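You operate a simulated robot arm through the tools that you are given. There is no shell and no other tool. Be economical: measure what you need, move in short steps, check, and stop when the job is done.

Carry out the task below with a simulated two-armed robot. There is one attempt and no reset: what you move stays moved.

## Task
Start the malt lift, then start the feed once the amps have settled.
Fine: switch the malt lift's key on and set the AMPS knob to LIFT first.

It is judged by the outcome, as a careful person would: the job done as asked, and still so three seconds after it is handed in. It fails if anything else is knocked over, pushed out of place, dropped, spilled or broken.

## Robot
Two 7-joint arms with fingered hands on one trunk, on a base that drives. Base frame: it is fixed to the floor where the robot stands at the start and does not move with it; the origin is under the middle of the robot, x ahead of it, y to its left, z up. Readings come in cm, degrees, newtons and seconds.
The left shoulder is at the start at [6.8, 18.5, 116.4], the right one opposite. With the tool pointing down near the work surface each hand reaches from about 10 to 84 cm from the robot's upright axis, wherever it stands, measured 20 degrees to its own side. Places, roughly: amps knob [60, -20, 90]; black key [50, -500, 100]; blue key [50, -125, 100]; control desk [80, -260, 60]; feed start button [60, -30, 90]; feed stop button [50, -30, 90]; green key [50, -175, 100]; juice pump start button [60, -300, 90]; juice pump stop button [50, -300, 90]; juice pump switch [50, -310, 90]; kettle heat knob [50, -420, 90]; kettle pump start button [60, -490, 90]; kettle pump stop button [50, -490, 90]; kettle pump switch [50, -500, 90]; kettle stirrer start button [60, -450, 90]; kettle stirrer stop button [50, -450, 90]. Payload 4 kg a hand.
Tool frame (each hand has its own): the origin (TCP) lies between the finger pads and is the grasp point; the fingertips stand 2.6 cm ahead of it; z points along the fingers, y is the line along which they close. The gripper opens to 13.2 cm. The gripper's body begins 7.3 cm behind the TCP. The gripper is a hand of 3 fingers: y runs from the thumb to the fingers, the wrist lies at [0, 0, -22.4] in the tool frame, and closing takes about 1.5 s.
Orientation is that of the tool frame in the base frame, as [roll, pitch, yaw] about the fixed x, y, z axes, in that order (R = Rz(yaw) Ry(pitch) Rx(roll)). With the fingers straight down and closing along the base's y, the tool's x points along the base's -x, its y along +y and its z along -z.

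## Interface
- The arms move only by the tool arm_command. It takes "left_commands", "right_commands" or both (then of equal length, played together; a hand with none holds still); each is a list of rows, each an object (a shift or turn left out is 0, a gripper value left out holds the last) with "slide": the shift along the tool's x, y, z in cm, a list of three; "turn": the turn, a rotation vector about the tool's x, y, z in rad, a list of three. In form: [{"slide": [tx, ty, tz], "turn": [rx, ry, rz]}, ...]. A call has 1 to 12 rows; each row is the pose to reach, as a shift and turn from the pose commanded when the call began, along the tool's axes at that moment. "left_hand" and "right_hand" are, for a hand that has rows, the opening in per cent of the stroke, from 0 (shut) to 100 (fully open), set as the call begins (left out, the last holds). Rows are played at 5 a second. More than 5 cm and 8.6 degrees between two rows, or a gripper value outside its range, and nothing of the call is played. Where a pose cannot be reached the arm comes as near as it can. A force on the tool above 40 N (or 10 N above the force at the start of the call, whichever is more), or a blocked arm, ends the call early, and 0.2 s more pass. The fingers move at their own pace (about 7.2 cm/s each) and stop on an object; they squeeze with about 25 N. The grip force told is the motor's: it shows also when the fingers shut on nothing. Time passes only in rows, and 0.2 s behind the last, so rows that repeat a pose let the fingers close. The reply holds the time, the measured pose of the TCP, the force on the tool along the base axes, the opening and the grip force, in the units named above and with some noise, with the torque about the TCP (base axes, N m) and any sound that the robot's microphone picked up, and new pictures: "show" is both (left out), scene, wrist or none (wrist: the cameras of the hands that moved).
- Cameras (640 x 400 px; columns grow to the right, rows downward): "scene" is now at [18.47, 0.23, 139.58]; the picture's right is [0.03, -1.00, -0.01], its down [-0.56, -0.01, -0.83] and it looks along [0.83, 0.03, -0.56] (base axes); focal length 228 px, centre (320, 200). "left" rides on the left gripper at [-6.1, 0.3, -9.2] in its tool frame; the picture's right is [-0.05, -1.00, 0.00], its down [0.83, -0.04, -0.55] and it looks along [0.55, -0.03, 0.83] (tool axes); focal length 230 px, centre (320, 200). "right" rides on the right gripper at [6.2, 0.3, -9.2] in its tool frame; the picture's right is [-0.05, 1.00, 0.00], its down [-0.83, -0.04, -0.56] and it looks along [-0.55, -0.03, 0.83] (tool axes); focal length 230 px, centre (320, 200). There is no depth. A picture from a camera that has moved, and an enlarged one, comes with that camera's place and axes in the base frame and with its lens.
- move_column(by): slides the trunk up (or, below 0, down) by that many cm; the arms and the scene camera ride with it, the base frame stays. It gives what a move gives, with no picture.
- drive_base(legs): drives the robot by 1 to 6 legs, each [ahead, left, turn to the left] in cm, cm and degrees, along the robot's own axes; the way and the turn of a leg run together, so that a leg with both is an arc; at most 150 cm and 180 degrees a leg. The arms and the cameras ride along, it lands a little off, and it stops where it bumps. It gives what a move gives, and a new picture of the scene camera.
- preshape(shape, hand): the hand has 3 fingers and takes this shape, open, in about a second: jaw (thumb against the fingers, like two jaws); tri (thumb and two fingers); tip (a fingertip pinch); poke (one finger out to press); point (the index stretched); flat (the hand flat); cup (the hand cupped); fist (a fist). The gripper value then closes the fingers along that shape, each until it touches; the sizes above hold for jaw. It gives what a move gives, with no picture.
- pan_tilt(pan, tilt): turns the head with the scene camera to pan (to the left, within 86 degrees either way) and tilt (down, from -29 to 69), counted from straight ahead of the robot. It gives what a move gives, and a new picture of the scene camera.
- close_up(camera, box): a new picture of the part [left, top, right, bottom] of that camera's present view, enlarged. No time passes.
- finish_job(): hands the job in; it is judged then, once.

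Go step by step. Nothing tells you exact positions but the pictures and the camera data: compare them with the known pose of the tool, close in by small moves and look again before you grip or let go. The budget is 120 turns and 260 pictures, counting those below and the enlarged ones. Unless the task says otherwise, let go and move clear before handing in, and close with one line.

The tools are called after "Emit:" by a JSON object that holds its "name" and its "arguments". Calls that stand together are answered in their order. arm_command: Moves the arms, as the interface text tells. Its arguments: {"type":"object","properties":{"left_commands":{"type":"array","items":{"type":"object","properties":{"slide":{"type":"array","items":{"type":"number"}},"turn":{"type":"array","items":{"type":"number"}}}}},"left_hand":{"type":"number"},"right_commands":{"type":"array","items":{"type":"object","properties":{"slide":{"type":"array","items":{"type":"number"}},"turn":{"type":"array","items":{"type":"number"}}}}},"right_hand":{"type":"number"},"show":{"type":"string","enum":["both","scene","wrist","none"]}},"required":[]} The other tools are called the same way: move_column (by) slides the trunk up or down; preshape (shape, hand) gives the hand a shape; drive_base (legs) drives the base; pan_tilt (pan, tilt) turns the head that bears the scene camera; close_up (camera, box) takes an enlarged picture of a part of a camera's view; finish_job () hands the job in.

At the start:

```text
clock: 0.0
left_tcp_pos: [48.7, 4.87, 122.24]
left_ee_rot: [179.9, 0.0, -180.0]
left_wrist_force: [0.3, 0.2, 0.4]
left_ft_torque: [0.02, 0.0, 0.0]
left_grip_width: 13.17
left_finger_force: 0.0
left_shape: jaw
right_tcp_pos: [56.28, -41.74, 116.07]
right_ee_rot: [180.0, 0.0, 179.9]
right_wrist_force: [1.1, -0.4, -0.1]
right_ft_torque: [0.0, 0.0, -0.01]
right_grip_width: 13.18
right_finger_force: 0.0
right_shape: jaw
trunk travel left (down, up): [-20.0, 26.2]
robot x, y, heading: [0.01, -0.15, 0.1]
head pan, tilt: [1.9, 23.9]
```

scene: 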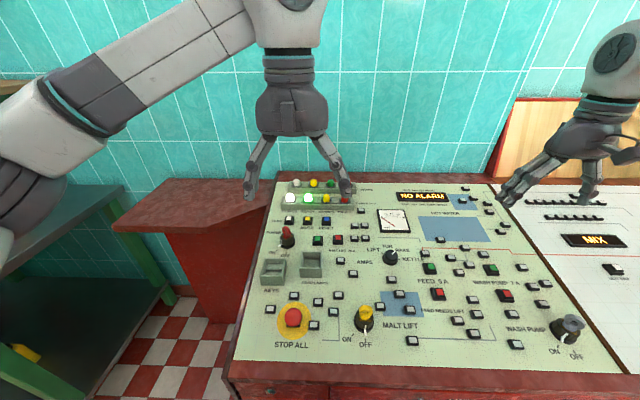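
right: 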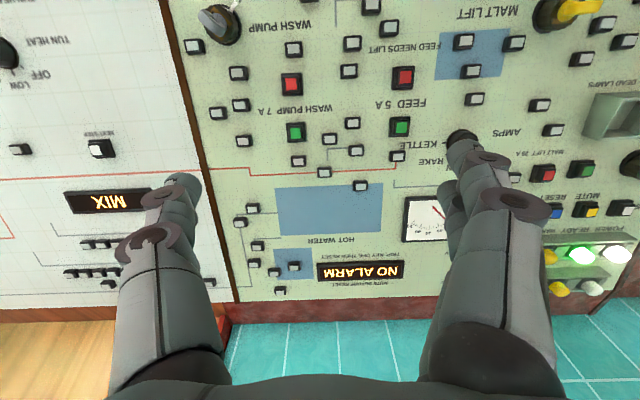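
left: 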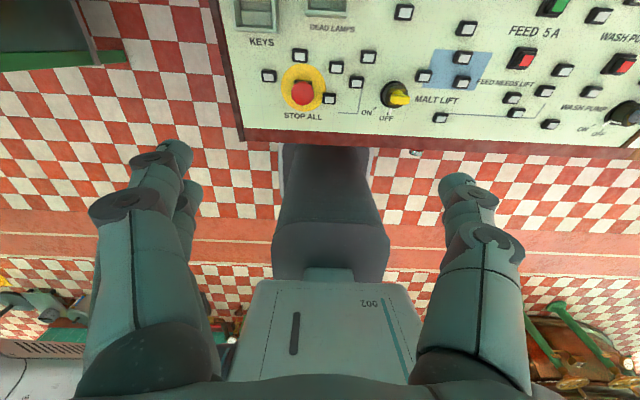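

I see the control desk with a yellow key in the MALT LIFT switch, an AMPS knob, and several start/stop buttons. I'll read the labels in close-ups first.

Emit:
{"name": "close_up", "arguments": {"camera": "scene", "box": [240, 170, 400, 270]}}

Emit:
{"name": "close_up", "arguments": {"camera": "scene", "box": [240, 260, 440, 385]}}

Emit:
{"name": "close_up", "arguments": {"camera": "scene", "box": [340, 180, 540, 305]}}

Emit:
{"name": "close_up", "arguments": {"camera": "right", "box": [400, 80, 640, 230]}}

```text
4.00 times, centred on (320, 220) of scene
camera zoom: at [18.47, 0.23, 139.58], right [0.03, -1.0, -0.01], down [-0.56, -0.01, -0.83], along [0.83, 0.03, -0.56], focal length 912 px, centre (320, 120)
```

zoom: 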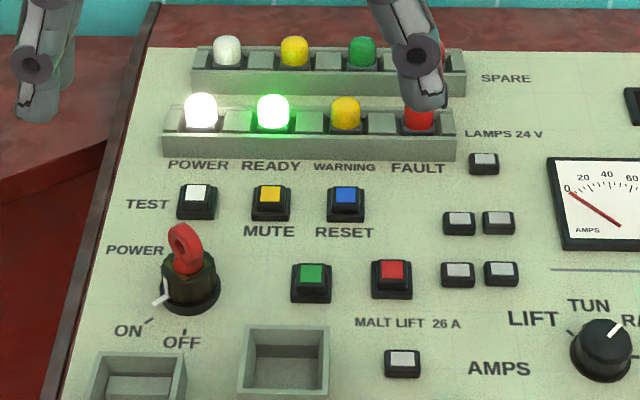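

```text
3.20 times, centred on (340, 322) of scene
camera zoom: at [18.47, 0.23, 139.58], right [0.03, -1.0, -0.01], down [-0.56, -0.01, -0.83], along [0.83, 0.03, -0.56], focal length 730 px, centre (256, -192)
```

zoom: 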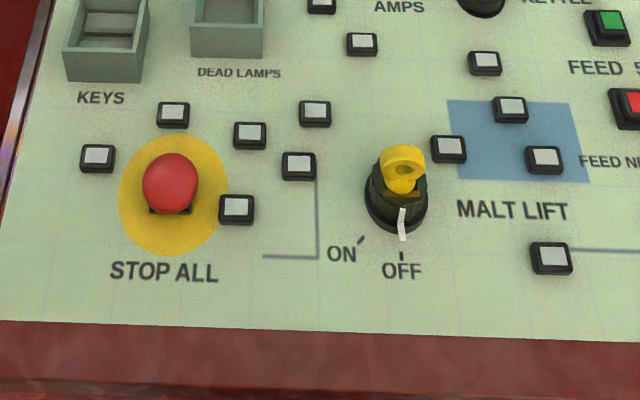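

```text
3.20 times, centred on (440, 242) of scene
camera zoom: at [18.47, 0.23, 139.58], right [0.03, -1.0, -0.01], down [-0.56, -0.01, -0.83], along [0.83, 0.03, -0.56], focal length 730 px, centre (-64, 64)
```

zoom: 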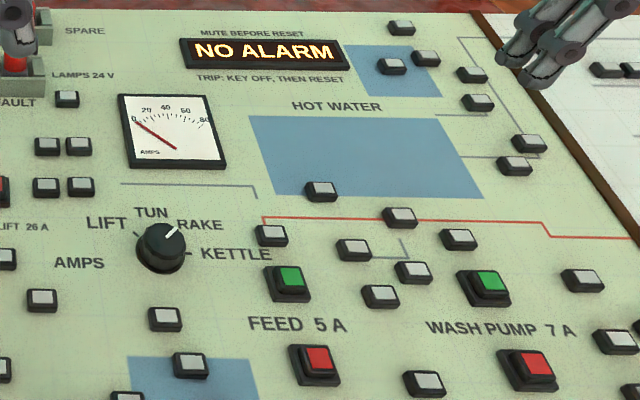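

```text
2.67 times, centred on (520, 155) of right
camera zoom: at [50.16, -41.47, 125.07], right [0.05, 1.0, 0.0], down [0.83, -0.04, 0.56], along [0.55, -0.03, -0.83], focal length 614 px, centre (-213, 320)
```

zoom: 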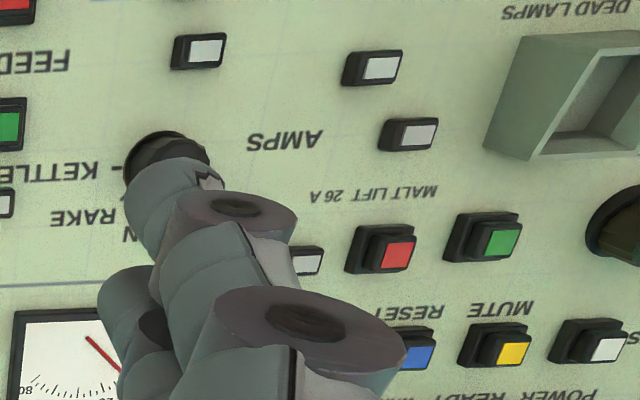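

The panel slopes up away from me; the malt lift's start is the green button above "MALT LIFT 26 A". I'm clearing the left arm and bringing the right hand over the AMPS knob, tilted to match the panel.

Emit:
{"name": "arm_command", "arguments": {"left_commands": [{"slide": [0, 5, 0]}, {"slide": [0, 10, 0]}, {"slide": [0, 15, 0]}, {"slide": [0, 20, 0]}, {"slide": [0, 20, 0]}, {"slide": [0, 20, 0]}], "right_commands": [{"slide": [0, 4, 2], "turn": [0, -0.1, 0]}, {"slide": [-0.5, 8, 4], "turn": [0, -0.2, 0]}, {"slide": [-1, 12, 6], "turn": [0, -0.3, 0]}, {"slide": [-1.5, 16, 8], "turn": [0, -0.3, 0]}, {"slide": [-2, 20, 10], "turn": [0, -0.3, 0]}, {"slide": [-3, 23.5, 10], "turn": [0, -0.3, 0]}]}}

```text
clock: 1.4
left_tcp_pos: [48.76, 25.08, 121.89]
left_ee_rot: [-180.0, 0.0, 179.9]
left_wrist_force: [0.0, 0.5, -0.2]
left_ft_torque: [-0.02, -0.03, 0.02]
left_grip_width: 13.19
left_finger_force: 0.1
left_shape: jaw
right_tcp_pos: [59.49, -18.04, 105.93]
right_ee_rot: [180.0, 17.2, 179.9]
right_wrist_force: [0.9, 0.7, -0.6]
right_ft_torque: [0.0, 0.01, -0.03]
right_grip_width: 13.2
right_finger_force: 0.1
right_shape: jaw
trunk travel left (down, up): [-20.0, 26.2]
robot x, y, heading: [0.44, 0.13, -0.0]
head pan, tilt: [1.9, 23.9]
camera scene: at [18.56, 0.32, 139.56], right [0.03, -1.0, -0.01], down [-0.56, -0.01, -0.83], along [0.83, 0.03, -0.56], focal length 228 px, centre (320, 200)
camera right: at [50.85, -17.81, 112.79], right [0.05, 1.0, 0.02], down [0.63, -0.04, 0.78], along [0.78, -0.03, -0.63], focal length 230 px, centre (320, 200)
camera left: at [54.83, 25.35, 131.21], right [0.05, -1.0, 0.0], down [-0.83, -0.04, 0.56], along [-0.55, -0.03, -0.83], focal length 230 px, centre (320, 200)
```

scene: 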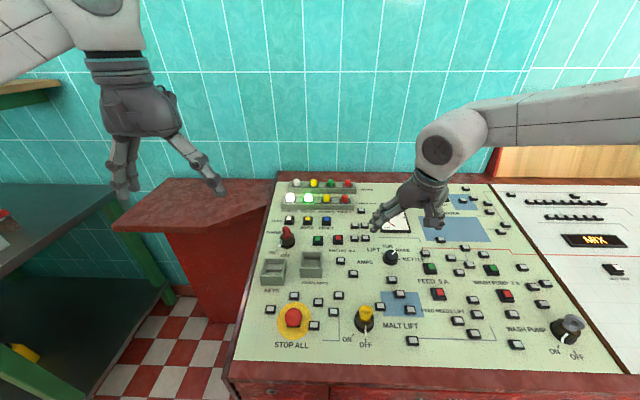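
right: 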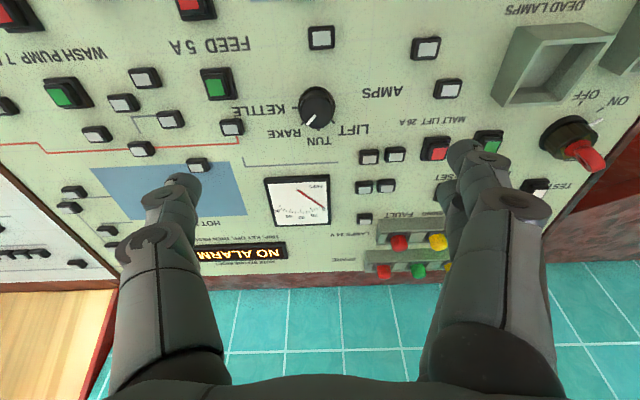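
left: 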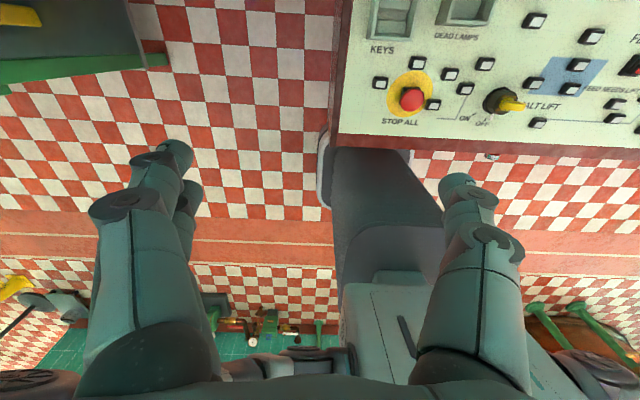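

The knob is at about [63, -18, 90]. Looking closely at its dial before lowering onto it.

Emit:
{"name": "close_up", "arguments": {"camera": "right", "box": [240, 60, 400, 160]}}

Emit:
{"name": "close_up", "arguments": {"camera": "scene", "box": [350, 225, 430, 275]}}

Emit:
{"name": "close_up", "arguments": {"camera": "left", "box": [460, 60, 580, 135]}}

```text
4.00 times, centred on (320, 110) of right
camera zoom: at [50.85, -17.81, 112.79], right [0.05, 1.0, 0.02], down [0.63, -0.04, 0.78], along [0.78, -0.03, -0.63], focal length 920 px, centre (320, 560)
```

zoom: 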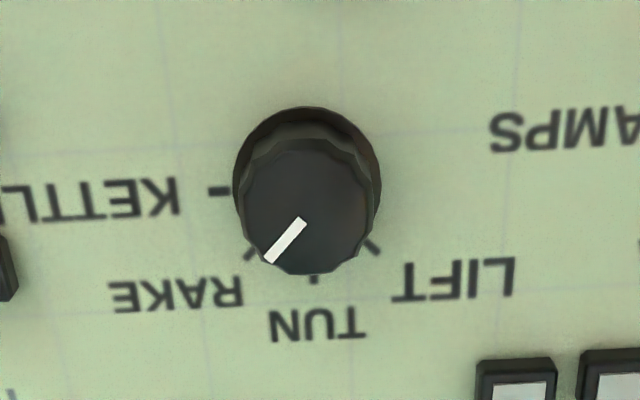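

```text
8.00 times, centred on (390, 250) of scene
camera zoom: at [18.56, 0.32, 139.56], right [0.03, -1.0, -0.01], down [-0.56, -0.01, -0.83], along [0.83, 0.03, -0.56], focal length 1824 px, centre (-240, -200)
```

zoom: 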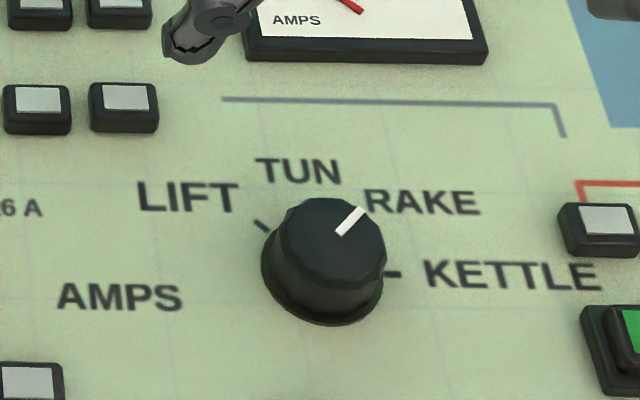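

```text
5.33 times, centred on (520, 98) of left
camera zoom: at [54.83, 25.35, 131.21], right [0.05, -1.0, 0.0], down [-0.83, -0.04, 0.56], along [-0.55, -0.03, -0.83], focal length 1227 px, centre (-747, 747)
```

zoom: 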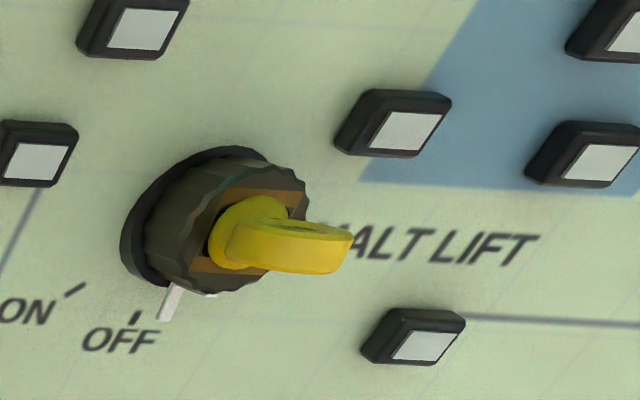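

The dial runs LIFT, TUN, RAKE, KETTLE in 45° steps, so the knob needs 90° counter-clockwise. I'm pre-rotating the hand 45° clockwise, part-closing it and lowering to just above the knob.

Emit:
{"name": "arm_command", "arguments": {"right_commands": [{"slide": [0, -0.2, 2], "turn": [0, 0, 0.14]}, {"slide": [0, -0.2, 4], "turn": [0, 0, 0.28]}, {"slide": [0, -0.2, 6], "turn": [0, 0, 0.42]}, {"slide": [0, -0.2, 8], "turn": [0, 0, 0.56]}, {"slide": [0, -0.2, 10], "turn": [0, 0, 0.7]}, {"slide": [0, -0.2, 12], "turn": [0, 0, 0.78]}, {"slide": [0, -0.2, 12], "turn": [0, 0, 0.78]}], "right_hand": 55}}

Emit:
{"name": "close_up", "arguments": {"camera": "scene", "box": [330, 190, 450, 265]}}

```text
clock: 3.0
left_tcp_pos: [48.65, 25.03, 121.98]
left_ee_rot: [180.0, 0.0, 179.9]
left_wrist_force: [-0.2, -0.6, -0.1]
left_ft_torque: [0.0, -0.02, -0.01]
left_grip_width: 13.18
left_finger_force: 0.0
left_shape: jaw
right_tcp_pos: [64.21, -21.23, 95.4]
right_ee_rot: [167.7, 11.3, 134.6]
right_wrist_force: [-0.9, 0.0, 0.6]
right_ft_torque: [-0.02, 0.03, 0.0]
right_grip_width: 7.3
right_finger_force: 0.1
right_shape: jaw
right hand out of reach, approached as far as the arm can: row 5, 6, 7
trunk travel left (down, up): [-20.0, 26.2]
robot x, y, heading: [-0.37, 0.22, 0.0]
head pan, tilt: [1.9, 23.9]
camera scene: at [18.45, 0.3, 139.59], right [0.03, -1.0, -0.01], down [-0.56, -0.01, -0.83], along [0.83, 0.03, -0.56], focal length 228 px, centre (320, 200)
camera right: at [57.55, -16.86, 103.0], right [0.7, 0.68, 0.22], down [0.38, -0.62, 0.69], along [0.6, -0.4, -0.69], focal length 230 px, centre (320, 200)
```

scene: 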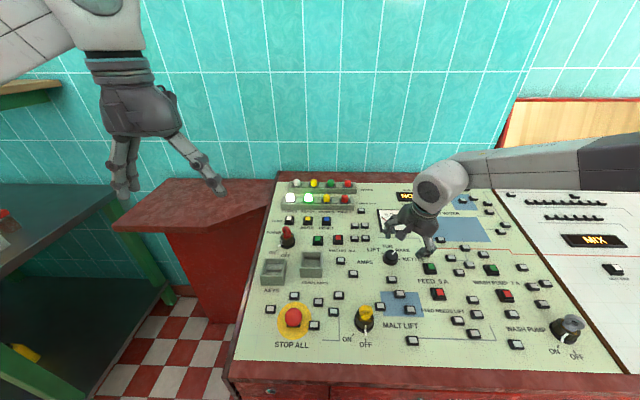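
right: 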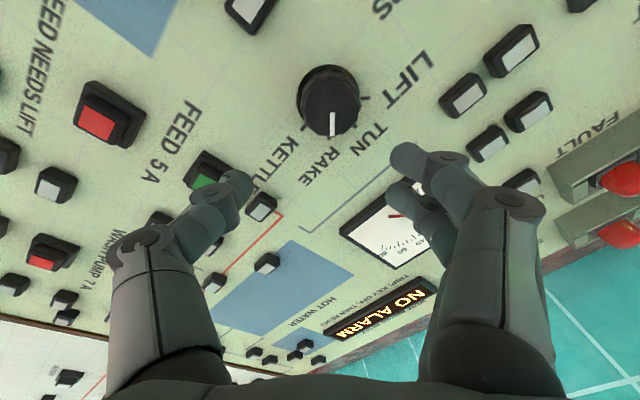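

```text
5.33 times, centred on (390, 228) of scene
camera zoom: at [18.45, 0.3, 139.59], right [0.03, -1.0, -0.01], down [-0.56, -0.01, -0.83], along [0.83, 0.03, -0.56], focal length 1216 px, centre (-53, 53)
```

zoom: 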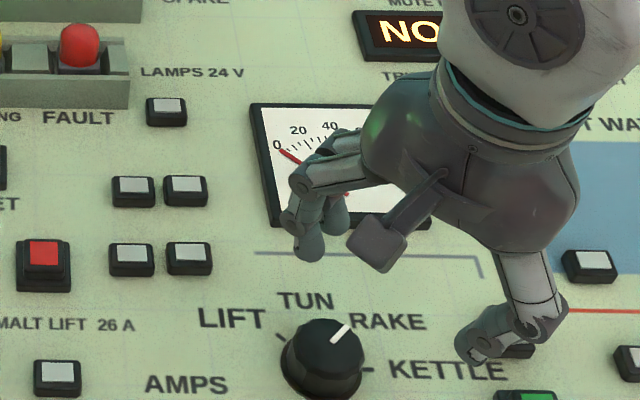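

The arm fell short with that pre-rotation, so I'm testing in the air how far the hand can turn the other way.

Emit:
{"name": "arm_command", "arguments": {"right_commands": [{"slide": [0, 0, -1], "turn": [0, 0, -0.14]}, {"slide": [0, 0, -2], "turn": [0, 0, -0.28]}, {"slide": [0, 0, -2], "turn": [0, 0, -0.42]}, {"slide": [0, 0, -2], "turn": [0, 0, -0.56]}, {"slide": [0, 0, -2], "turn": [0, 0, -0.7]}, {"slide": [0, 0, -2], "turn": [0, 0, -0.84]}, {"slide": [0, 0, -2], "turn": [0, 0, -0.98]}, {"slide": [0, 0, -2], "turn": [0, 0, -1.12]}, {"slide": [0, 0, -2], "turn": [0, 0, -1.26]}, {"slide": [0, 0, -2], "turn": [0, 0, -1.4]}, {"slide": [0, 0, -2], "turn": [0, 0, -1.54]}, {"slide": [0, 0, -2], "turn": [0, 0, -1.65]}], "show": "wrist"}}

```text
clock: 5.6
left_tcp_pos: [48.68, 24.85, 121.95]
left_ee_rot: [-180.0, 0.1, 179.9]
left_wrist_force: [0.5, 0.5, -0.2]
left_ft_torque: [0.01, 0.01, 0.0]
left_grip_width: 13.19
left_finger_force: 0.0
left_shape: jaw
right_tcp_pos: [63.7, -21.45, 97.33]
right_ee_rot: [-166.7, 11.1, -128.8]
right_wrist_force: [-0.5, 0.6, 0.0]
right_ft_torque: [0.01, -0.04, 0.01]
right_grip_width: 7.31
right_finger_force: 0.1
right_shape: jaw
trunk travel left (down, up): [-20.0, 26.2]
robot x, y, heading: [0.4, 0.05, 0.1]
head pan, tilt: [1.9, 23.9]
camera right: at [56.93, -25.82, 104.77], right [-0.7, 0.68, -0.22], down [0.38, 0.61, 0.7], along [0.61, 0.41, -0.68], focal length 230 px, centre (320, 200)
```

right: 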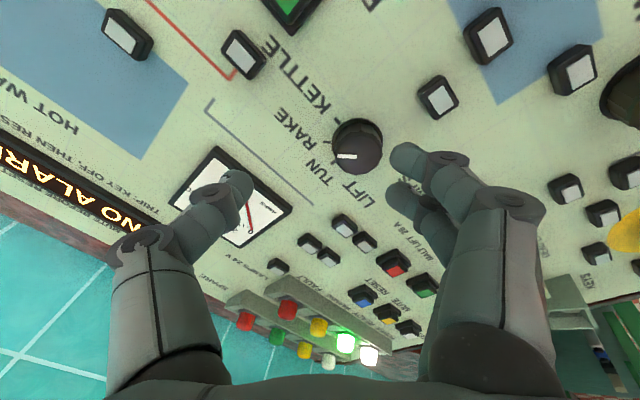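

The negative direction works. I'm centring over the knob and testing further turn, to about -70°.

Emit:
{"name": "arm_command", "arguments": {"right_commands": [{"slide": [-0.5, 1.5, 0], "turn": [0, 0, -0.13]}, {"slide": [-1, 3.08, 0], "turn": [0, 0, -0.26]}, {"slide": [-1, 3.08, 0], "turn": [0, 0, -0.38]}, {"slide": [-1, 3.08, 2], "turn": [0, 0, -0.38]}], "show": "wrist"}}

```text
clock: 6.6
left_tcp_pos: [48.81, 24.98, 121.88]
left_ee_rot: [-180.0, 0.0, 180.0]
left_wrist_force: [0.0, -0.2, -0.9]
left_ft_torque: [-0.02, 0.01, -0.03]
left_grip_width: 13.17
left_finger_force: 0.1
left_shape: jaw
right_tcp_pos: [62.63, -18.57, 94.78]
right_ee_rot: [-163.7, 5.4, -107.5]
right_wrist_force: [0.4, 0.2, -0.1]
right_ft_torque: [0.0, -0.03, -0.03]
right_grip_width: 7.29
right_finger_force: 0.0
right_shape: jaw
trunk travel left (down, up): [-20.0, 26.2]
robot x, y, heading: [-0.17, 0.34, 0.2]
head pan, tilt: [1.9, 23.9]
camera right: at [57.84, -24.31, 102.84], right [-0.89, 0.36, -0.27], down [0.13, 0.77, 0.62], along [0.44, 0.52, -0.74], focal length 230 px, centre (320, 200)
```

right: 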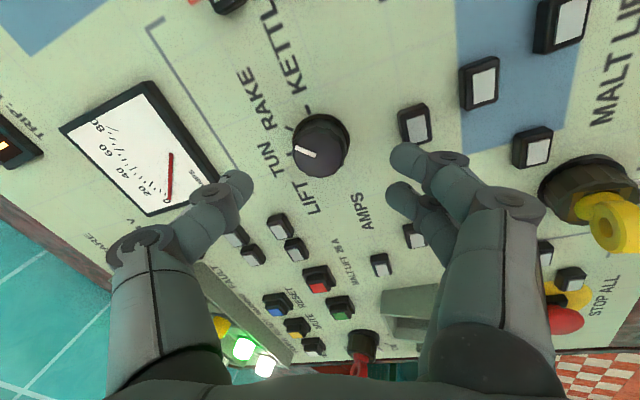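

The turn range is good, so I'll use this yaw as the end pose. Rotating back 90° to the starting grip yaw above the knob.

Emit:
{"name": "arm_command", "arguments": {"right_commands": [{"turn": [0, 0, 0.131]}, {"turn": [0, 0, 0.262]}, {"turn": [0, 0, 0.393]}, {"turn": [0, 0, 0.524]}, {"turn": [0, 0, 0.655]}, {"turn": [0, 0, 0.786]}, {"turn": [0, 0, 0.917]}, {"turn": [0, 0, 1.048]}, {"turn": [0, 0, 1.179]}, {"turn": [0, 0, 1.31]}, {"turn": [0, 0, 1.44]}, {"turn": [0, 0, 1.57]}]}}

Emit:
{"name": "close_up", "arguments": {"camera": "scene", "box": [340, 200, 440, 275]}}

```text
clock: 9.2
left_tcp_pos: [48.65, 24.94, 122.0]
left_ee_rot: [-180.0, 0.0, -179.9]
left_wrist_force: [-0.5, -0.4, -0.7]
left_ft_torque: [0.01, 0.01, 0.0]
left_grip_width: 13.17
left_finger_force: 0.0
left_shape: jaw
right_tcp_pos: [62.69, -18.71, 94.91]
right_ee_rot: [174.3, 16.2, 160.7]
right_wrist_force: [0.5, 0.1, 0.4]
right_ft_torque: [0.01, -0.01, 0.0]
right_grip_width: 7.32
right_finger_force: 0.1
right_shape: jaw
trunk travel left (down, up): [-20.0, 26.2]
robot x, y, heading: [0.13, -0.29, -0.3]
head pan, tilt: [1.9, 23.9]
camera scene: at [18.47, 0.24, 139.58], right [0.03, -1.0, -0.01], down [-0.56, -0.01, -0.83], along [0.83, 0.03, -0.56], focal length 228 px, centre (320, 200)
camera right: at [54.43, -16.32, 101.93], right [0.35, 0.93, 0.11], down [0.58, -0.3, 0.76], along [0.74, -0.2, -0.64], focal length 230 px, centre (320, 200)
```

scene: 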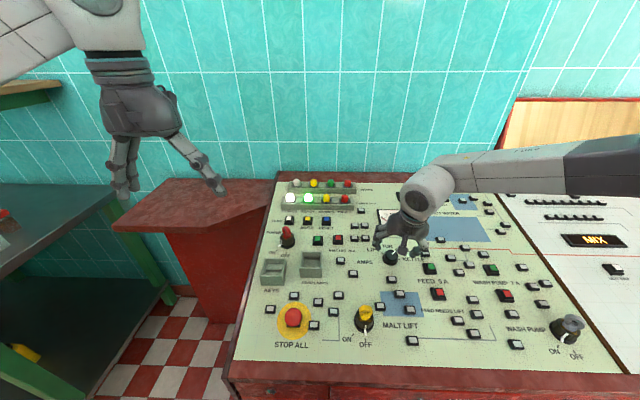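
right: 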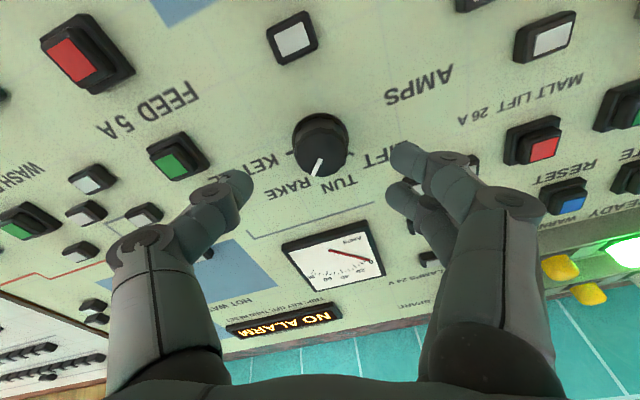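

```text
5.33 times, centred on (390, 238) of scene
camera zoom: at [18.47, 0.24, 139.58], right [0.03, -1.0, -0.01], down [-0.56, -0.01, -0.83], along [0.83, 0.03, -0.56], focal length 1216 px, centre (-53, 0)
```

zoom: 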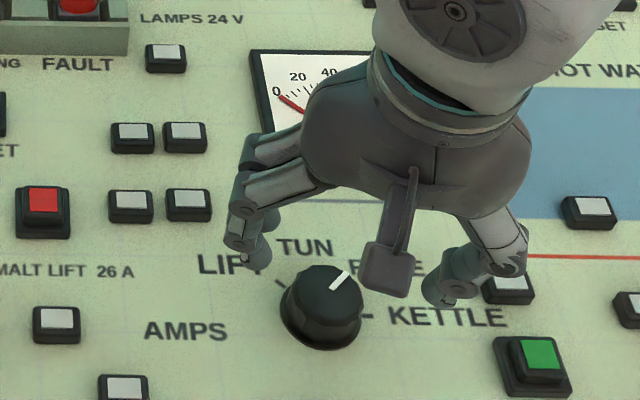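

Lined up within half a centimetre. Lowering over the knob with small corrections.

Emit:
{"name": "arm_command", "arguments": {"right_commands": [{"slide": [0.5, 0.25, 1]}, {"slide": [0.5, 0.25, 2]}, {"slide": [0.5, 0.25, 3]}, {"slide": [0.5, 0.25, 3.6]}]}}

Emit:
{"name": "close_up", "arguments": {"camera": "scene", "box": [340, 200, 440, 275]}}

```text
clock: 10.2
left_tcp_pos: [48.5, 24.98, 121.98]
left_ee_rot: [-180.0, 0.0, -179.9]
left_wrist_force: [0.6, 0.1, -0.9]
left_ft_torque: [0.02, -0.01, -0.01]
left_grip_width: 13.2
left_finger_force: 0.1
left_shape: jaw
right_tcp_pos: [63.44, -18.26, 91.34]
right_ee_rot: [174.4, 16.3, 160.8]
right_wrist_force: [0.1, -0.4, 0.9]
right_ft_torque: [0.01, 0.0, -0.01]
right_grip_width: 7.33
right_finger_force: 0.0
right_shape: jaw
trunk travel left (down, up): [-20.0, 26.2]
robot x, y, heading: [0.01, 0.13, 0.1]
head pan, tilt: [1.9, 23.9]
camera scene: at [18.49, 0.24, 139.58], right [0.03, -1.0, -0.01], down [-0.56, -0.01, -0.83], along [0.83, 0.03, -0.56], focal length 228 px, centre (320, 200)
camera right: at [55.14, -16.0, 98.35], right [0.35, 0.93, 0.11], down [0.58, -0.3, 0.76], along [0.74, -0.2, -0.64], focal length 230 px, centre (320, 200)
```

scene: 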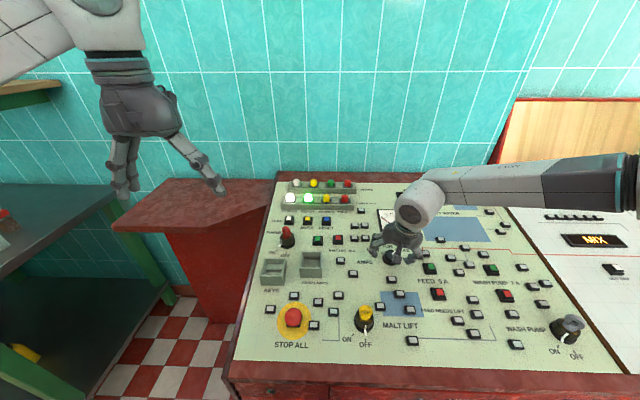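
right: 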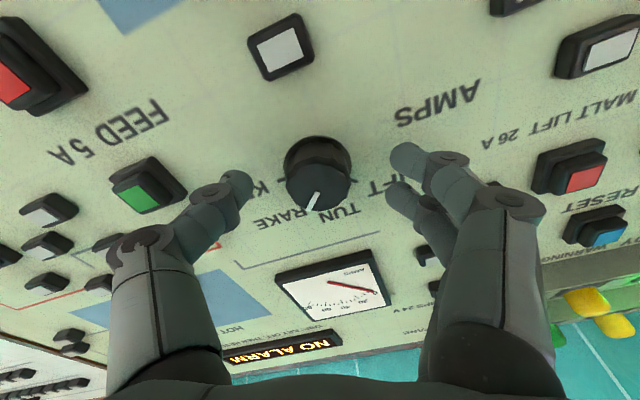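

```text
5.33 times, centred on (390, 238) of scene
camera zoom: at [18.49, 0.24, 139.58], right [0.03, -1.0, -0.01], down [-0.56, -0.01, -0.83], along [0.83, 0.03, -0.56], focal length 1216 px, centre (-53, 0)
```

zoom: 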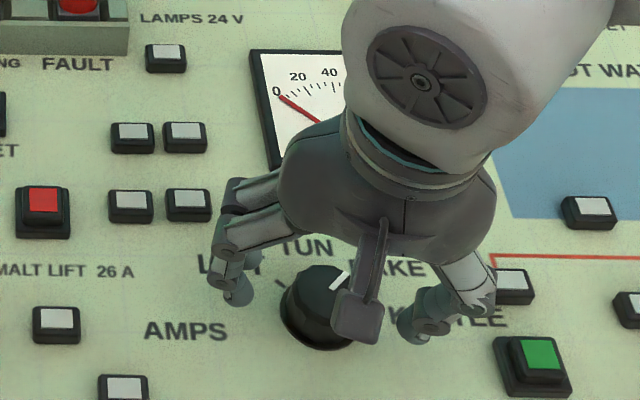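

The knob is well centred between the fingers, with its top about 1.4 cm past the grasp point. Advancing 0.6 cm and closing.

Emit:
{"name": "arm_command", "arguments": {"right_commands": [{"slide": [0, 0, 0.3]}, {"slide": [0, 0, 0.6]}], "show": "none"}}

Emit:
{"name": "arm_command", "arguments": {"right_commands": [{}, {}, {}, {}, {}, {}], "right_hand": 0}}

```text
clock: 10.8
left_tcp_pos: [48.63, 24.86, 121.93]
left_ee_rot: [-180.0, 0.0, -180.0]
left_wrist_force: [-0.2, -0.9, 0.7]
left_ft_torque: [0.02, 0.0, -0.02]
left_grip_width: 13.18
left_finger_force: 0.1
left_shape: jaw
right_tcp_pos: [63.45, -18.15, 90.78]
right_ee_rot: [174.5, 16.3, 160.8]
right_wrist_force: [0.0, -0.3, -0.3]
right_ft_torque: [-0.01, 0.03, -0.01]
right_grip_width: 7.33
right_finger_force: 0.1
right_shape: jaw
trunk travel left (down, up): [-20.0, 26.2]
robot x, y, heading: [0.07, -0.03, -0.1]
head pan, tilt: [1.9, 23.9]
```

```text
clock: 12.2
left_tcp_pos: [48.58, 24.91, 122.02]
left_ee_rot: [180.0, 0.1, -180.0]
left_wrist_force: [0.2, 0.3, 0.5]
left_ft_torque: [-0.03, 0.04, -0.02]
left_grip_width: 13.21
left_finger_force: 0.0
left_shape: jaw
right_tcp_pos: [63.44, -18.17, 90.83]
right_ee_rot: [174.5, 16.2, 160.8]
right_wrist_force: [-3.2, 1.8, -2.9]
right_ft_torque: [0.07, 0.07, -0.01]
right_grip_width: 2.4
right_finger_force: 25.3
right_shape: jaw
trunk travel left (down, up): [-20.0, 26.2]
robot x, y, heading: [0.03, 0.04, 0.1]
head pan, tilt: [1.9, 23.9]
camera scene: at [18.46, 0.25, 139.58], right [0.03, -1.0, -0.01], down [-0.56, -0.01, -0.83], along [0.83, 0.03, -0.56], focal length 228 px, centre (320, 200)
camera right: at [55.26, -15.95, 97.77], right [0.35, 0.93, 0.11], down [0.58, -0.3, 0.76], along [0.74, -0.2, -0.64], focal length 230 px, centre (320, 200)
```

scene: 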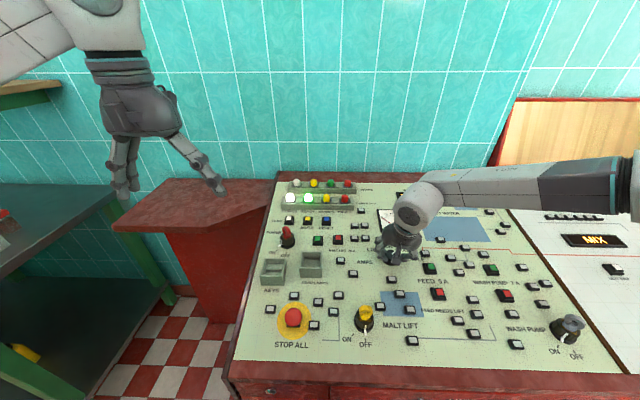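
right: 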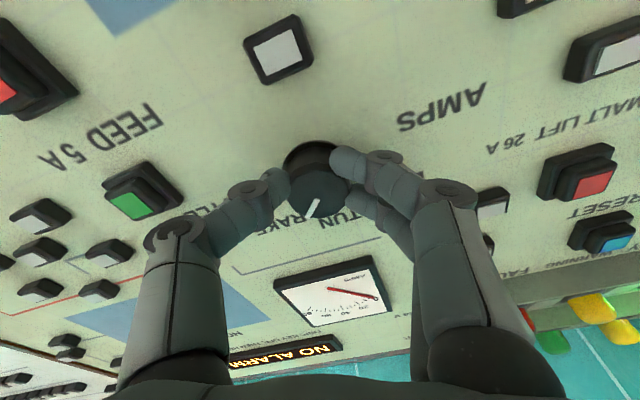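

Gripped firmly with low side forces. Turning 90° counter-clockwise to LIFT.

Emit:
{"name": "arm_command", "arguments": {"right_commands": [{"turn": [0, 0, -0.131]}, {"turn": [0, 0, -0.262]}, {"turn": [0, 0, -0.393]}, {"turn": [0, 0, -0.524]}, {"turn": [0, 0, -0.655]}, {"turn": [0, 0, -0.786]}, {"turn": [0, 0, -0.917]}, {"turn": [0, 0, -1.048]}, {"turn": [0, 0, -1.179]}, {"turn": [0, 0, -1.31]}, {"turn": [0, 0, -1.44]}, {"turn": [0, 0, -1.58]}]}}

```text
clock: 14.8
left_tcp_pos: [48.57, 24.44, 122.12]
left_ee_rot: [179.7, 0.1, 179.8]
left_wrist_force: [0.1, 0.2, 0.8]
left_ft_torque: [-0.01, -0.01, 0.04]
left_grip_width: 13.22
left_finger_force: 0.2
left_shape: jaw
right_tcp_pos: [63.52, -18.87, 90.74]
right_ee_rot: [-163.5, 5.0, -107.4]
right_wrist_force: [-5.8, -34.8, 1.9]
right_ft_torque: [-0.42, 0.49, -0.47]
right_grip_width: 2.46
right_finger_force: 24.7
right_shape: jaw
trunk travel left (down, up): [-20.0, 26.2]
robot x, y, heading: [-0.1, -0.22, -0.1]
head pan, tilt: [1.9, 23.9]
camera scene: at [18.37, -0.29, 139.6], right [0.03, -1.0, -0.01], down [-0.56, -0.01, -0.83], along [0.83, 0.03, -0.56], focal length 228 px, centre (320, 200)
camera right: at [58.62, -24.62, 98.8], right [-0.89, 0.36, -0.28], down [0.12, 0.78, 0.61], along [0.43, 0.51, -0.74], focal length 230 px, centre (320, 200)
```

scene: 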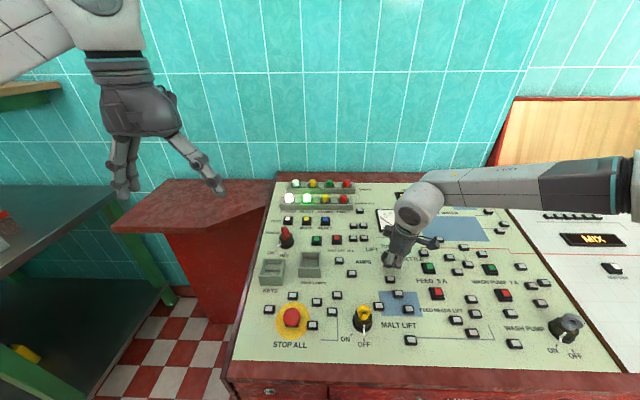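
right: 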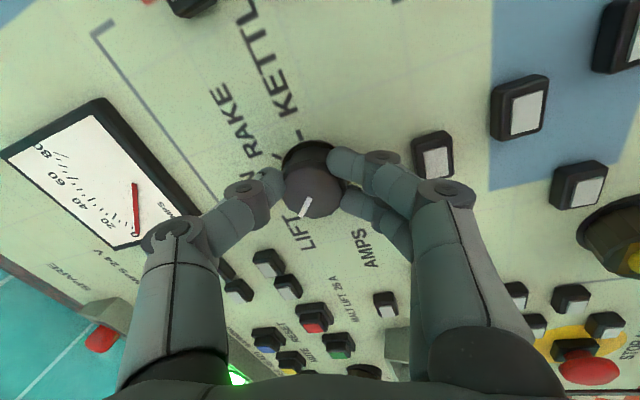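

The pointer now sits at LIFT. Opening the fingers and backing off along the tool axis.

Emit:
{"name": "arm_command", "arguments": {"right_commands": [{}, {}, {}, {}, {"slide": [0, 0, 0]}], "right_hand": 55, "show": "none"}}

Emit:
{"name": "arm_command", "arguments": {"right_commands": [{"slide": [0, 0, -3]}, {"slide": [0, 0, -6]}, {"slide": [0, 0, -9]}]}}

Emit:
{"name": "close_up", "arguments": {"camera": "scene", "box": [340, 200, 440, 275]}}

Emit:
{"name": "close_up", "arguments": {"camera": "scene", "box": [320, 285, 420, 355]}}

```text
clock: 16.0
left_tcp_pos: [48.62, 24.74, 121.98]
left_ee_rot: [180.0, 0.0, -180.0]
left_wrist_force: [0.9, 0.2, -0.1]
left_ft_torque: [0.01, 0.0, 0.01]
left_grip_width: 13.18
left_finger_force: 0.3
left_shape: jaw
right_tcp_pos: [63.46, -18.06, 90.78]
right_ee_rot: [-163.7, 5.2, -107.1]
right_wrist_force: [0.4, 0.2, -0.3]
right_ft_torque: [0.0, -0.02, -0.02]
right_grip_width: 7.19
right_finger_force: 0.0
right_shape: jaw
trunk travel left (down, up): [-20.0, 26.2]
robot x, y, heading: [0.29, 0.35, -0.0]
head pan, tilt: [1.9, 23.9]
```

```text
clock: 16.8
left_tcp_pos: [48.64, 24.93, 121.96]
left_ee_rot: [-180.0, 0.0, -180.0]
left_wrist_force: [-0.1, 0.2, -0.1]
left_ft_torque: [-0.01, 0.01, 0.04]
left_grip_width: 13.17
left_finger_force: 0.1
left_shape: jaw
right_tcp_pos: [60.7, -18.4, 99.45]
right_ee_rot: [-163.6, 5.2, -107.1]
right_wrist_force: [-0.6, 0.9, 1.2]
right_ft_torque: [0.02, -0.01, 0.02]
right_grip_width: 7.2
right_finger_force: 0.0
right_shape: jaw
trunk travel left (down, up): [-20.0, 26.2]
robot x, y, heading: [-0.04, 0.03, 0.1]
head pan, tilt: [1.9, 23.9]
camera scene: at [18.37, 0.27, 139.6], right [0.03, -1.0, -0.01], down [-0.56, -0.01, -0.83], along [0.83, 0.03, -0.56], focal length 228 px, centre (320, 200)
camera right: at [55.92, -23.99, 107.55], right [-0.89, 0.36, -0.28], down [0.12, 0.78, 0.62], along [0.43, 0.52, -0.74], focal length 230 px, centre (320, 200)
```

scene: 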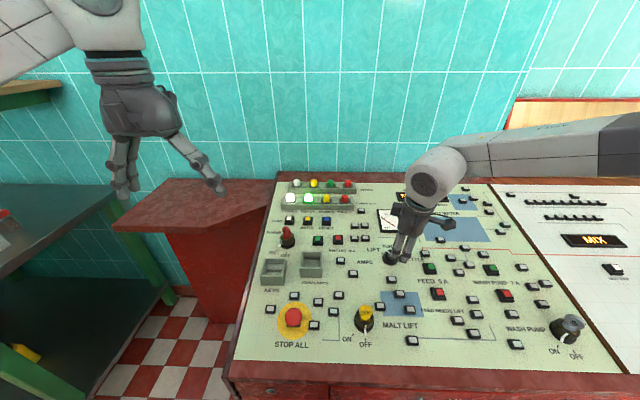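
right: 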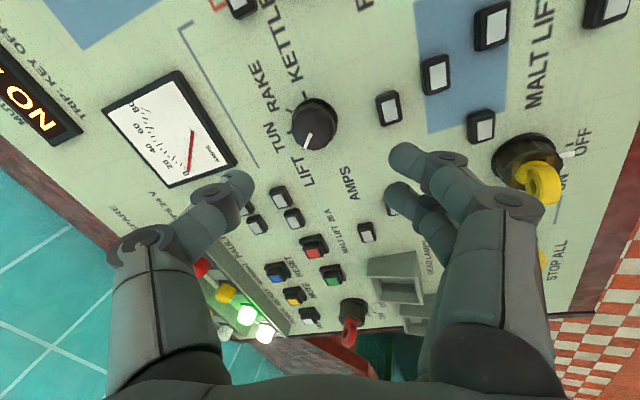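

```text
5.33 times, centred on (390, 238) of scene
camera zoom: at [18.37, 0.27, 139.6], right [0.03, -1.0, -0.01], down [-0.56, -0.01, -0.83], along [0.83, 0.03, -0.56], focal length 1216 px, centre (-53, 0)
```

zoom: 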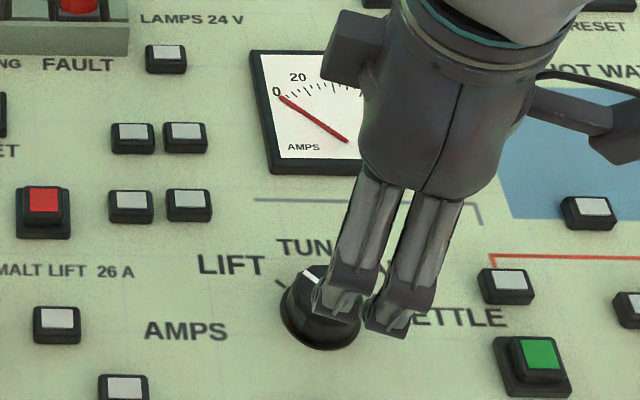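

```text
5.71 times, centred on (370, 320) of scene
camera zoom: at [18.37, 0.27, 139.6], right [0.03, -1.0, -0.01], down [-0.56, -0.01, -0.83], along [0.83, 0.03, -0.56], focal length 1303 px, centre (34, -486)
```

zoom: 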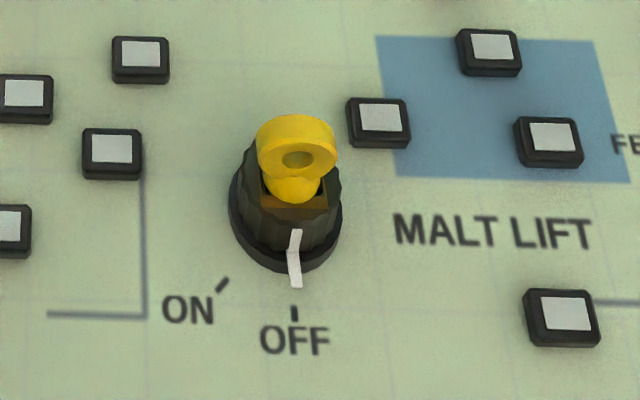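

AMPS is confirmed at LIFT. The malt lift key's bow is at about [48.1, -9.2, 88.7], its flat across y, so I'm moving the right hand above it with the fingers closing roughly along x.

Emit:
{"name": "arm_command", "arguments": {"right_commands": [{"slide": [-0.8, 3.4, -1.2], "turn": [0, 0, -0.06]}, {"slide": [-1.7, 6.9, -1.2], "turn": [0, 0, -0.12]}, {"slide": [-2.5, 10.4, -1.2], "turn": [0, 0, -0.18]}, {"slide": [-3.4, 13.8, -1.2], "turn": [0, 0, -0.25]}, {"slide": [-4.2, 17.3, -1.2], "turn": [0, 0, -0.3]}, {"slide": [-4.2, 17.3, -1.2], "turn": [0, 0, -0.3]}]}}

Emit:
{"name": "close_up", "arguments": {"camera": "scene", "box": [310, 240, 430, 350]}}

```text
clock: 18.2
left_tcp_pos: [48.59, 24.95, 121.95]
left_ee_rot: [180.0, 0.1, -180.0]
left_wrist_force: [1.1, 0.9, 0.3]
left_ft_torque: [0.0, 0.01, -0.01]
left_grip_width: 13.2
left_finger_force: 0.0
left_shape: jaw
right_tcp_pos: [46.09, -8.82, 96.17]
right_ee_rot: [-162.8, 0.2, -90.5]
right_wrist_force: [0.2, 0.1, 0.3]
right_ft_torque: [0.0, 0.01, -0.01]
right_grip_width: 7.2
right_finger_force: 0.2
right_shape: jaw
trunk travel left (down, up): [-20.0, 26.2]
robot x, y, heading: [0.19, -0.1, 0.0]
head pan, tilt: [1.9, 23.9]
camera scene: at [18.45, 0.22, 139.58], right [0.03, -1.0, -0.01], down [-0.56, -0.01, -0.83], along [0.83, 0.03, -0.56], focal length 228 px, centre (320, 200)
camera right: at [42.92, -15.01, 104.71], right [-0.95, 0.06, -0.3], down [-0.11, 0.83, 0.55], along [0.28, 0.55, -0.78], focal length 230 px, centre (320, 200)
```

scene: 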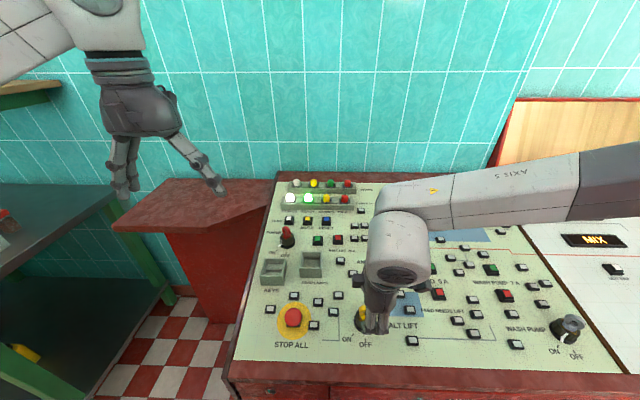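
right: 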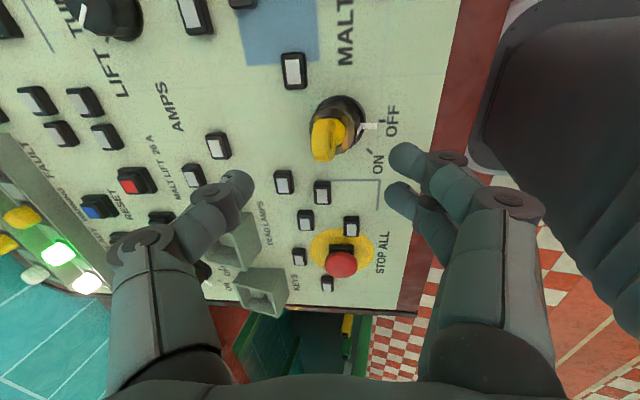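

```text
3.64 times, centred on (370, 295) of scene
camera zoom: at [18.45, 0.22, 139.58], right [0.03, -1.0, -0.01], down [-0.56, -0.01, -0.83], along [0.83, 0.03, -0.56], focal length 829 px, centre (138, -146)
```

zoom: 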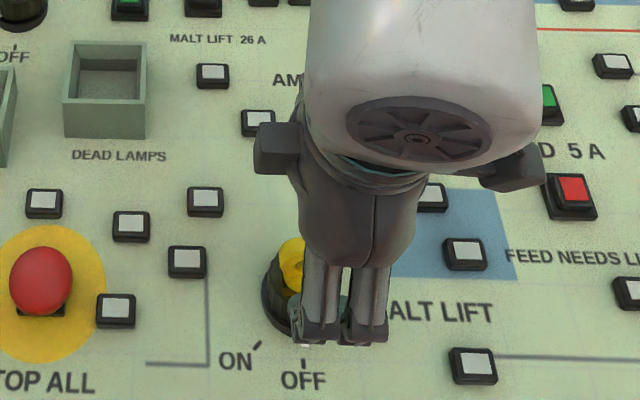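

Yaw is square with the key. Small correction and lower partway, then look.

Emit:
{"name": "arm_command", "arguments": {"right_commands": [{"slide": [0.4, 0.15, 1.5]}, {"slide": [0.4, 0.15, 3]}, {"slide": [0.4, 0.15, 4.5]}]}}

Emit:
{"name": "close_up", "arguments": {"camera": "right", "box": [220, 80, 460, 230]}}

```text
clock: 19.0
left_tcp_pos: [48.74, 24.98, 121.91]
left_ee_rot: [179.9, -0.1, -180.0]
left_wrist_force: [-0.4, -0.3, 1.0]
left_ft_torque: [0.0, 0.01, -0.03]
left_grip_width: 13.18
left_finger_force: 0.1
left_shape: jaw
right_tcp_pos: [47.17, -9.11, 91.75]
right_ee_rot: [-162.7, 0.2, -90.6]
right_wrist_force: [0.5, -0.3, -0.2]
right_ft_torque: [0.0, 0.02, 0.0]
right_grip_width: 7.22
right_finger_force: 0.0
right_shape: jaw
trunk travel left (down, up): [-20.0, 26.2]
robot x, y, heading: [0.04, -0.18, -0.1]
head pan, tilt: [1.9, 23.9]
camera scene: at [18.51, 0.23, 139.57], right [0.03, -1.0, -0.01], down [-0.56, -0.01, -0.83], along [0.83, 0.03, -0.56], focal length 228 px, centre (320, 200)
camera right: at [44.1, -15.42, 100.27], right [-0.95, 0.06, -0.29], down [-0.11, 0.83, 0.55], along [0.28, 0.55, -0.78], focal length 230 px, centre (320, 200)
```

scene: 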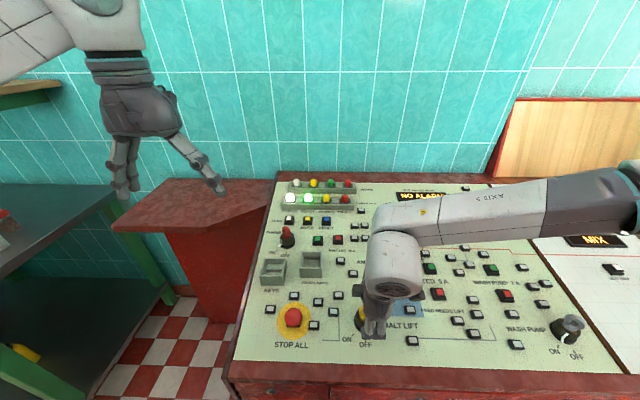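
right: 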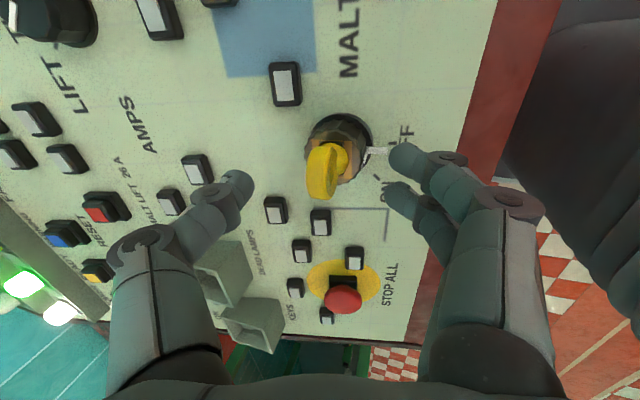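

```text
2.67 times, centred on (340, 155) of right
camera zoom: at [44.1, -15.42, 100.27], right [-0.95, 0.06, -0.29], down [-0.11, 0.83, 0.55], along [0.28, 0.55, -0.78], focal length 614 px, centre (267, 320)
```

zoom: 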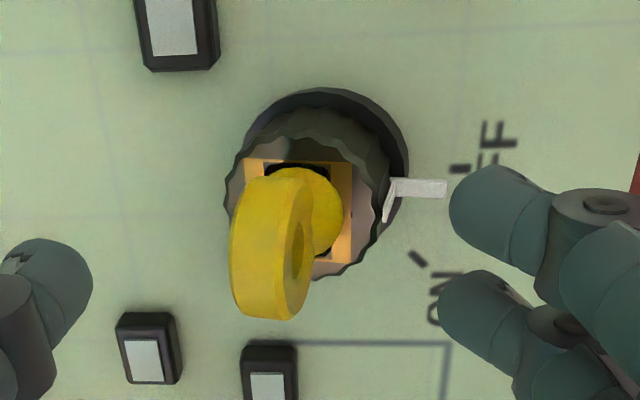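

The bow is centred between the fingers, about 2.8 cm ahead of the grasp point. Advancing 2.3 cm and closing.

Emit:
{"name": "arm_command", "arguments": {"right_commands": [{"slide": [0, 0, 0.8]}, {"slide": [0, 0, 1.6]}, {"slide": [0, 0, 2.3]}], "show": "wrist"}}

Emit:
{"name": "arm_command", "arguments": {"right_commands": [{}, {}, {}, {}, {}, {}], "right_hand": 0, "show": "wrist"}}

```text
clock: 19.8
left_tcp_pos: [48.62, 24.98, 121.88]
left_ee_rot: [180.0, 0.0, -180.0]
left_wrist_force: [-0.2, 0.3, -0.3]
left_ft_torque: [0.03, -0.04, 0.01]
left_grip_width: 13.17
left_finger_force: 0.0
left_shape: jaw
right_tcp_pos: [47.92, -9.31, 89.57]
right_ee_rot: [-162.8, 0.2, -90.7]
right_wrist_force: [-0.2, 1.2, -0.1]
right_ft_torque: [-0.01, 0.01, 0.01]
right_grip_width: 7.18
right_finger_force: 0.1
right_shape: jaw
trunk travel left (down, up): [-20.0, 26.2]
robot x, y, heading: [0.21, 0.03, 0.1]
head pan, tilt: [1.9, 23.9]
camera right: at [44.8, -15.41, 98.09], right [-0.95, 0.06, -0.3], down [-0.11, 0.83, 0.55], along [0.28, 0.55, -0.78], focal length 230 px, centre (320, 200)
```

right: 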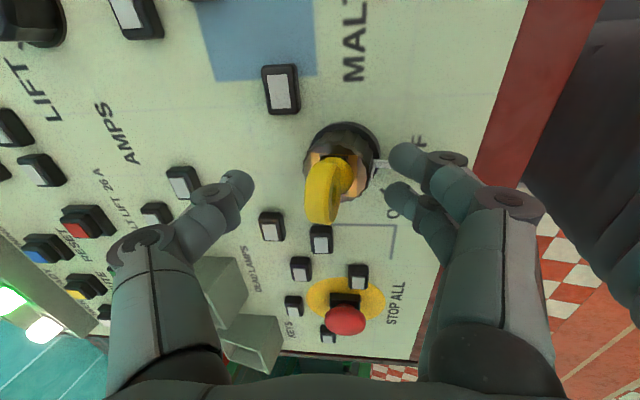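

```text
clock: 21.2
left_tcp_pos: [48.54, 24.79, 122.12]
left_ee_rot: [180.0, 0.1, -180.0]
left_wrist_force: [0.1, 0.2, 0.3]
left_ft_torque: [-0.02, 0.02, -0.02]
left_grip_width: 13.18
left_finger_force: 0.2
left_shape: jaw
right_tcp_pos: [47.89, -9.24, 89.67]
right_ee_rot: [-162.7, 0.3, -90.7]
right_wrist_force: [-2.8, -1.7, 13.5]
right_ft_torque: [-0.04, 0.18, -0.02]
right_grip_width: 1.4
right_finger_force: 24.4
right_shape: jaw
trunk travel left (down, up): [-20.0, 26.2]
robot x, y, heading: [0.35, -0.0, -0.1]
head pan, tilt: [1.9, 23.9]
camera right: at [44.71, -15.41, 98.21], right [-0.95, 0.06, -0.3], down [-0.11, 0.83, 0.55], along [0.28, 0.55, -0.78], focal length 230 px, centre (320, 200)
```

right: 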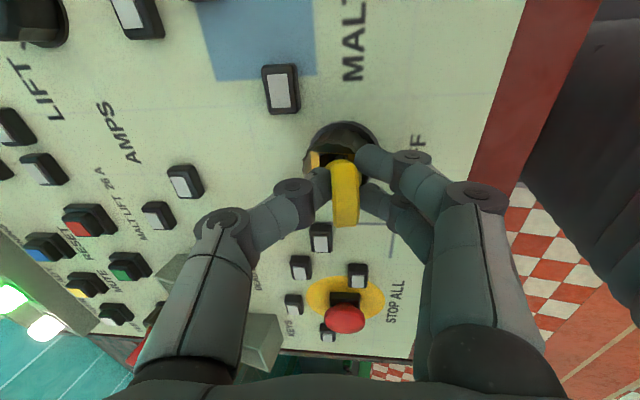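

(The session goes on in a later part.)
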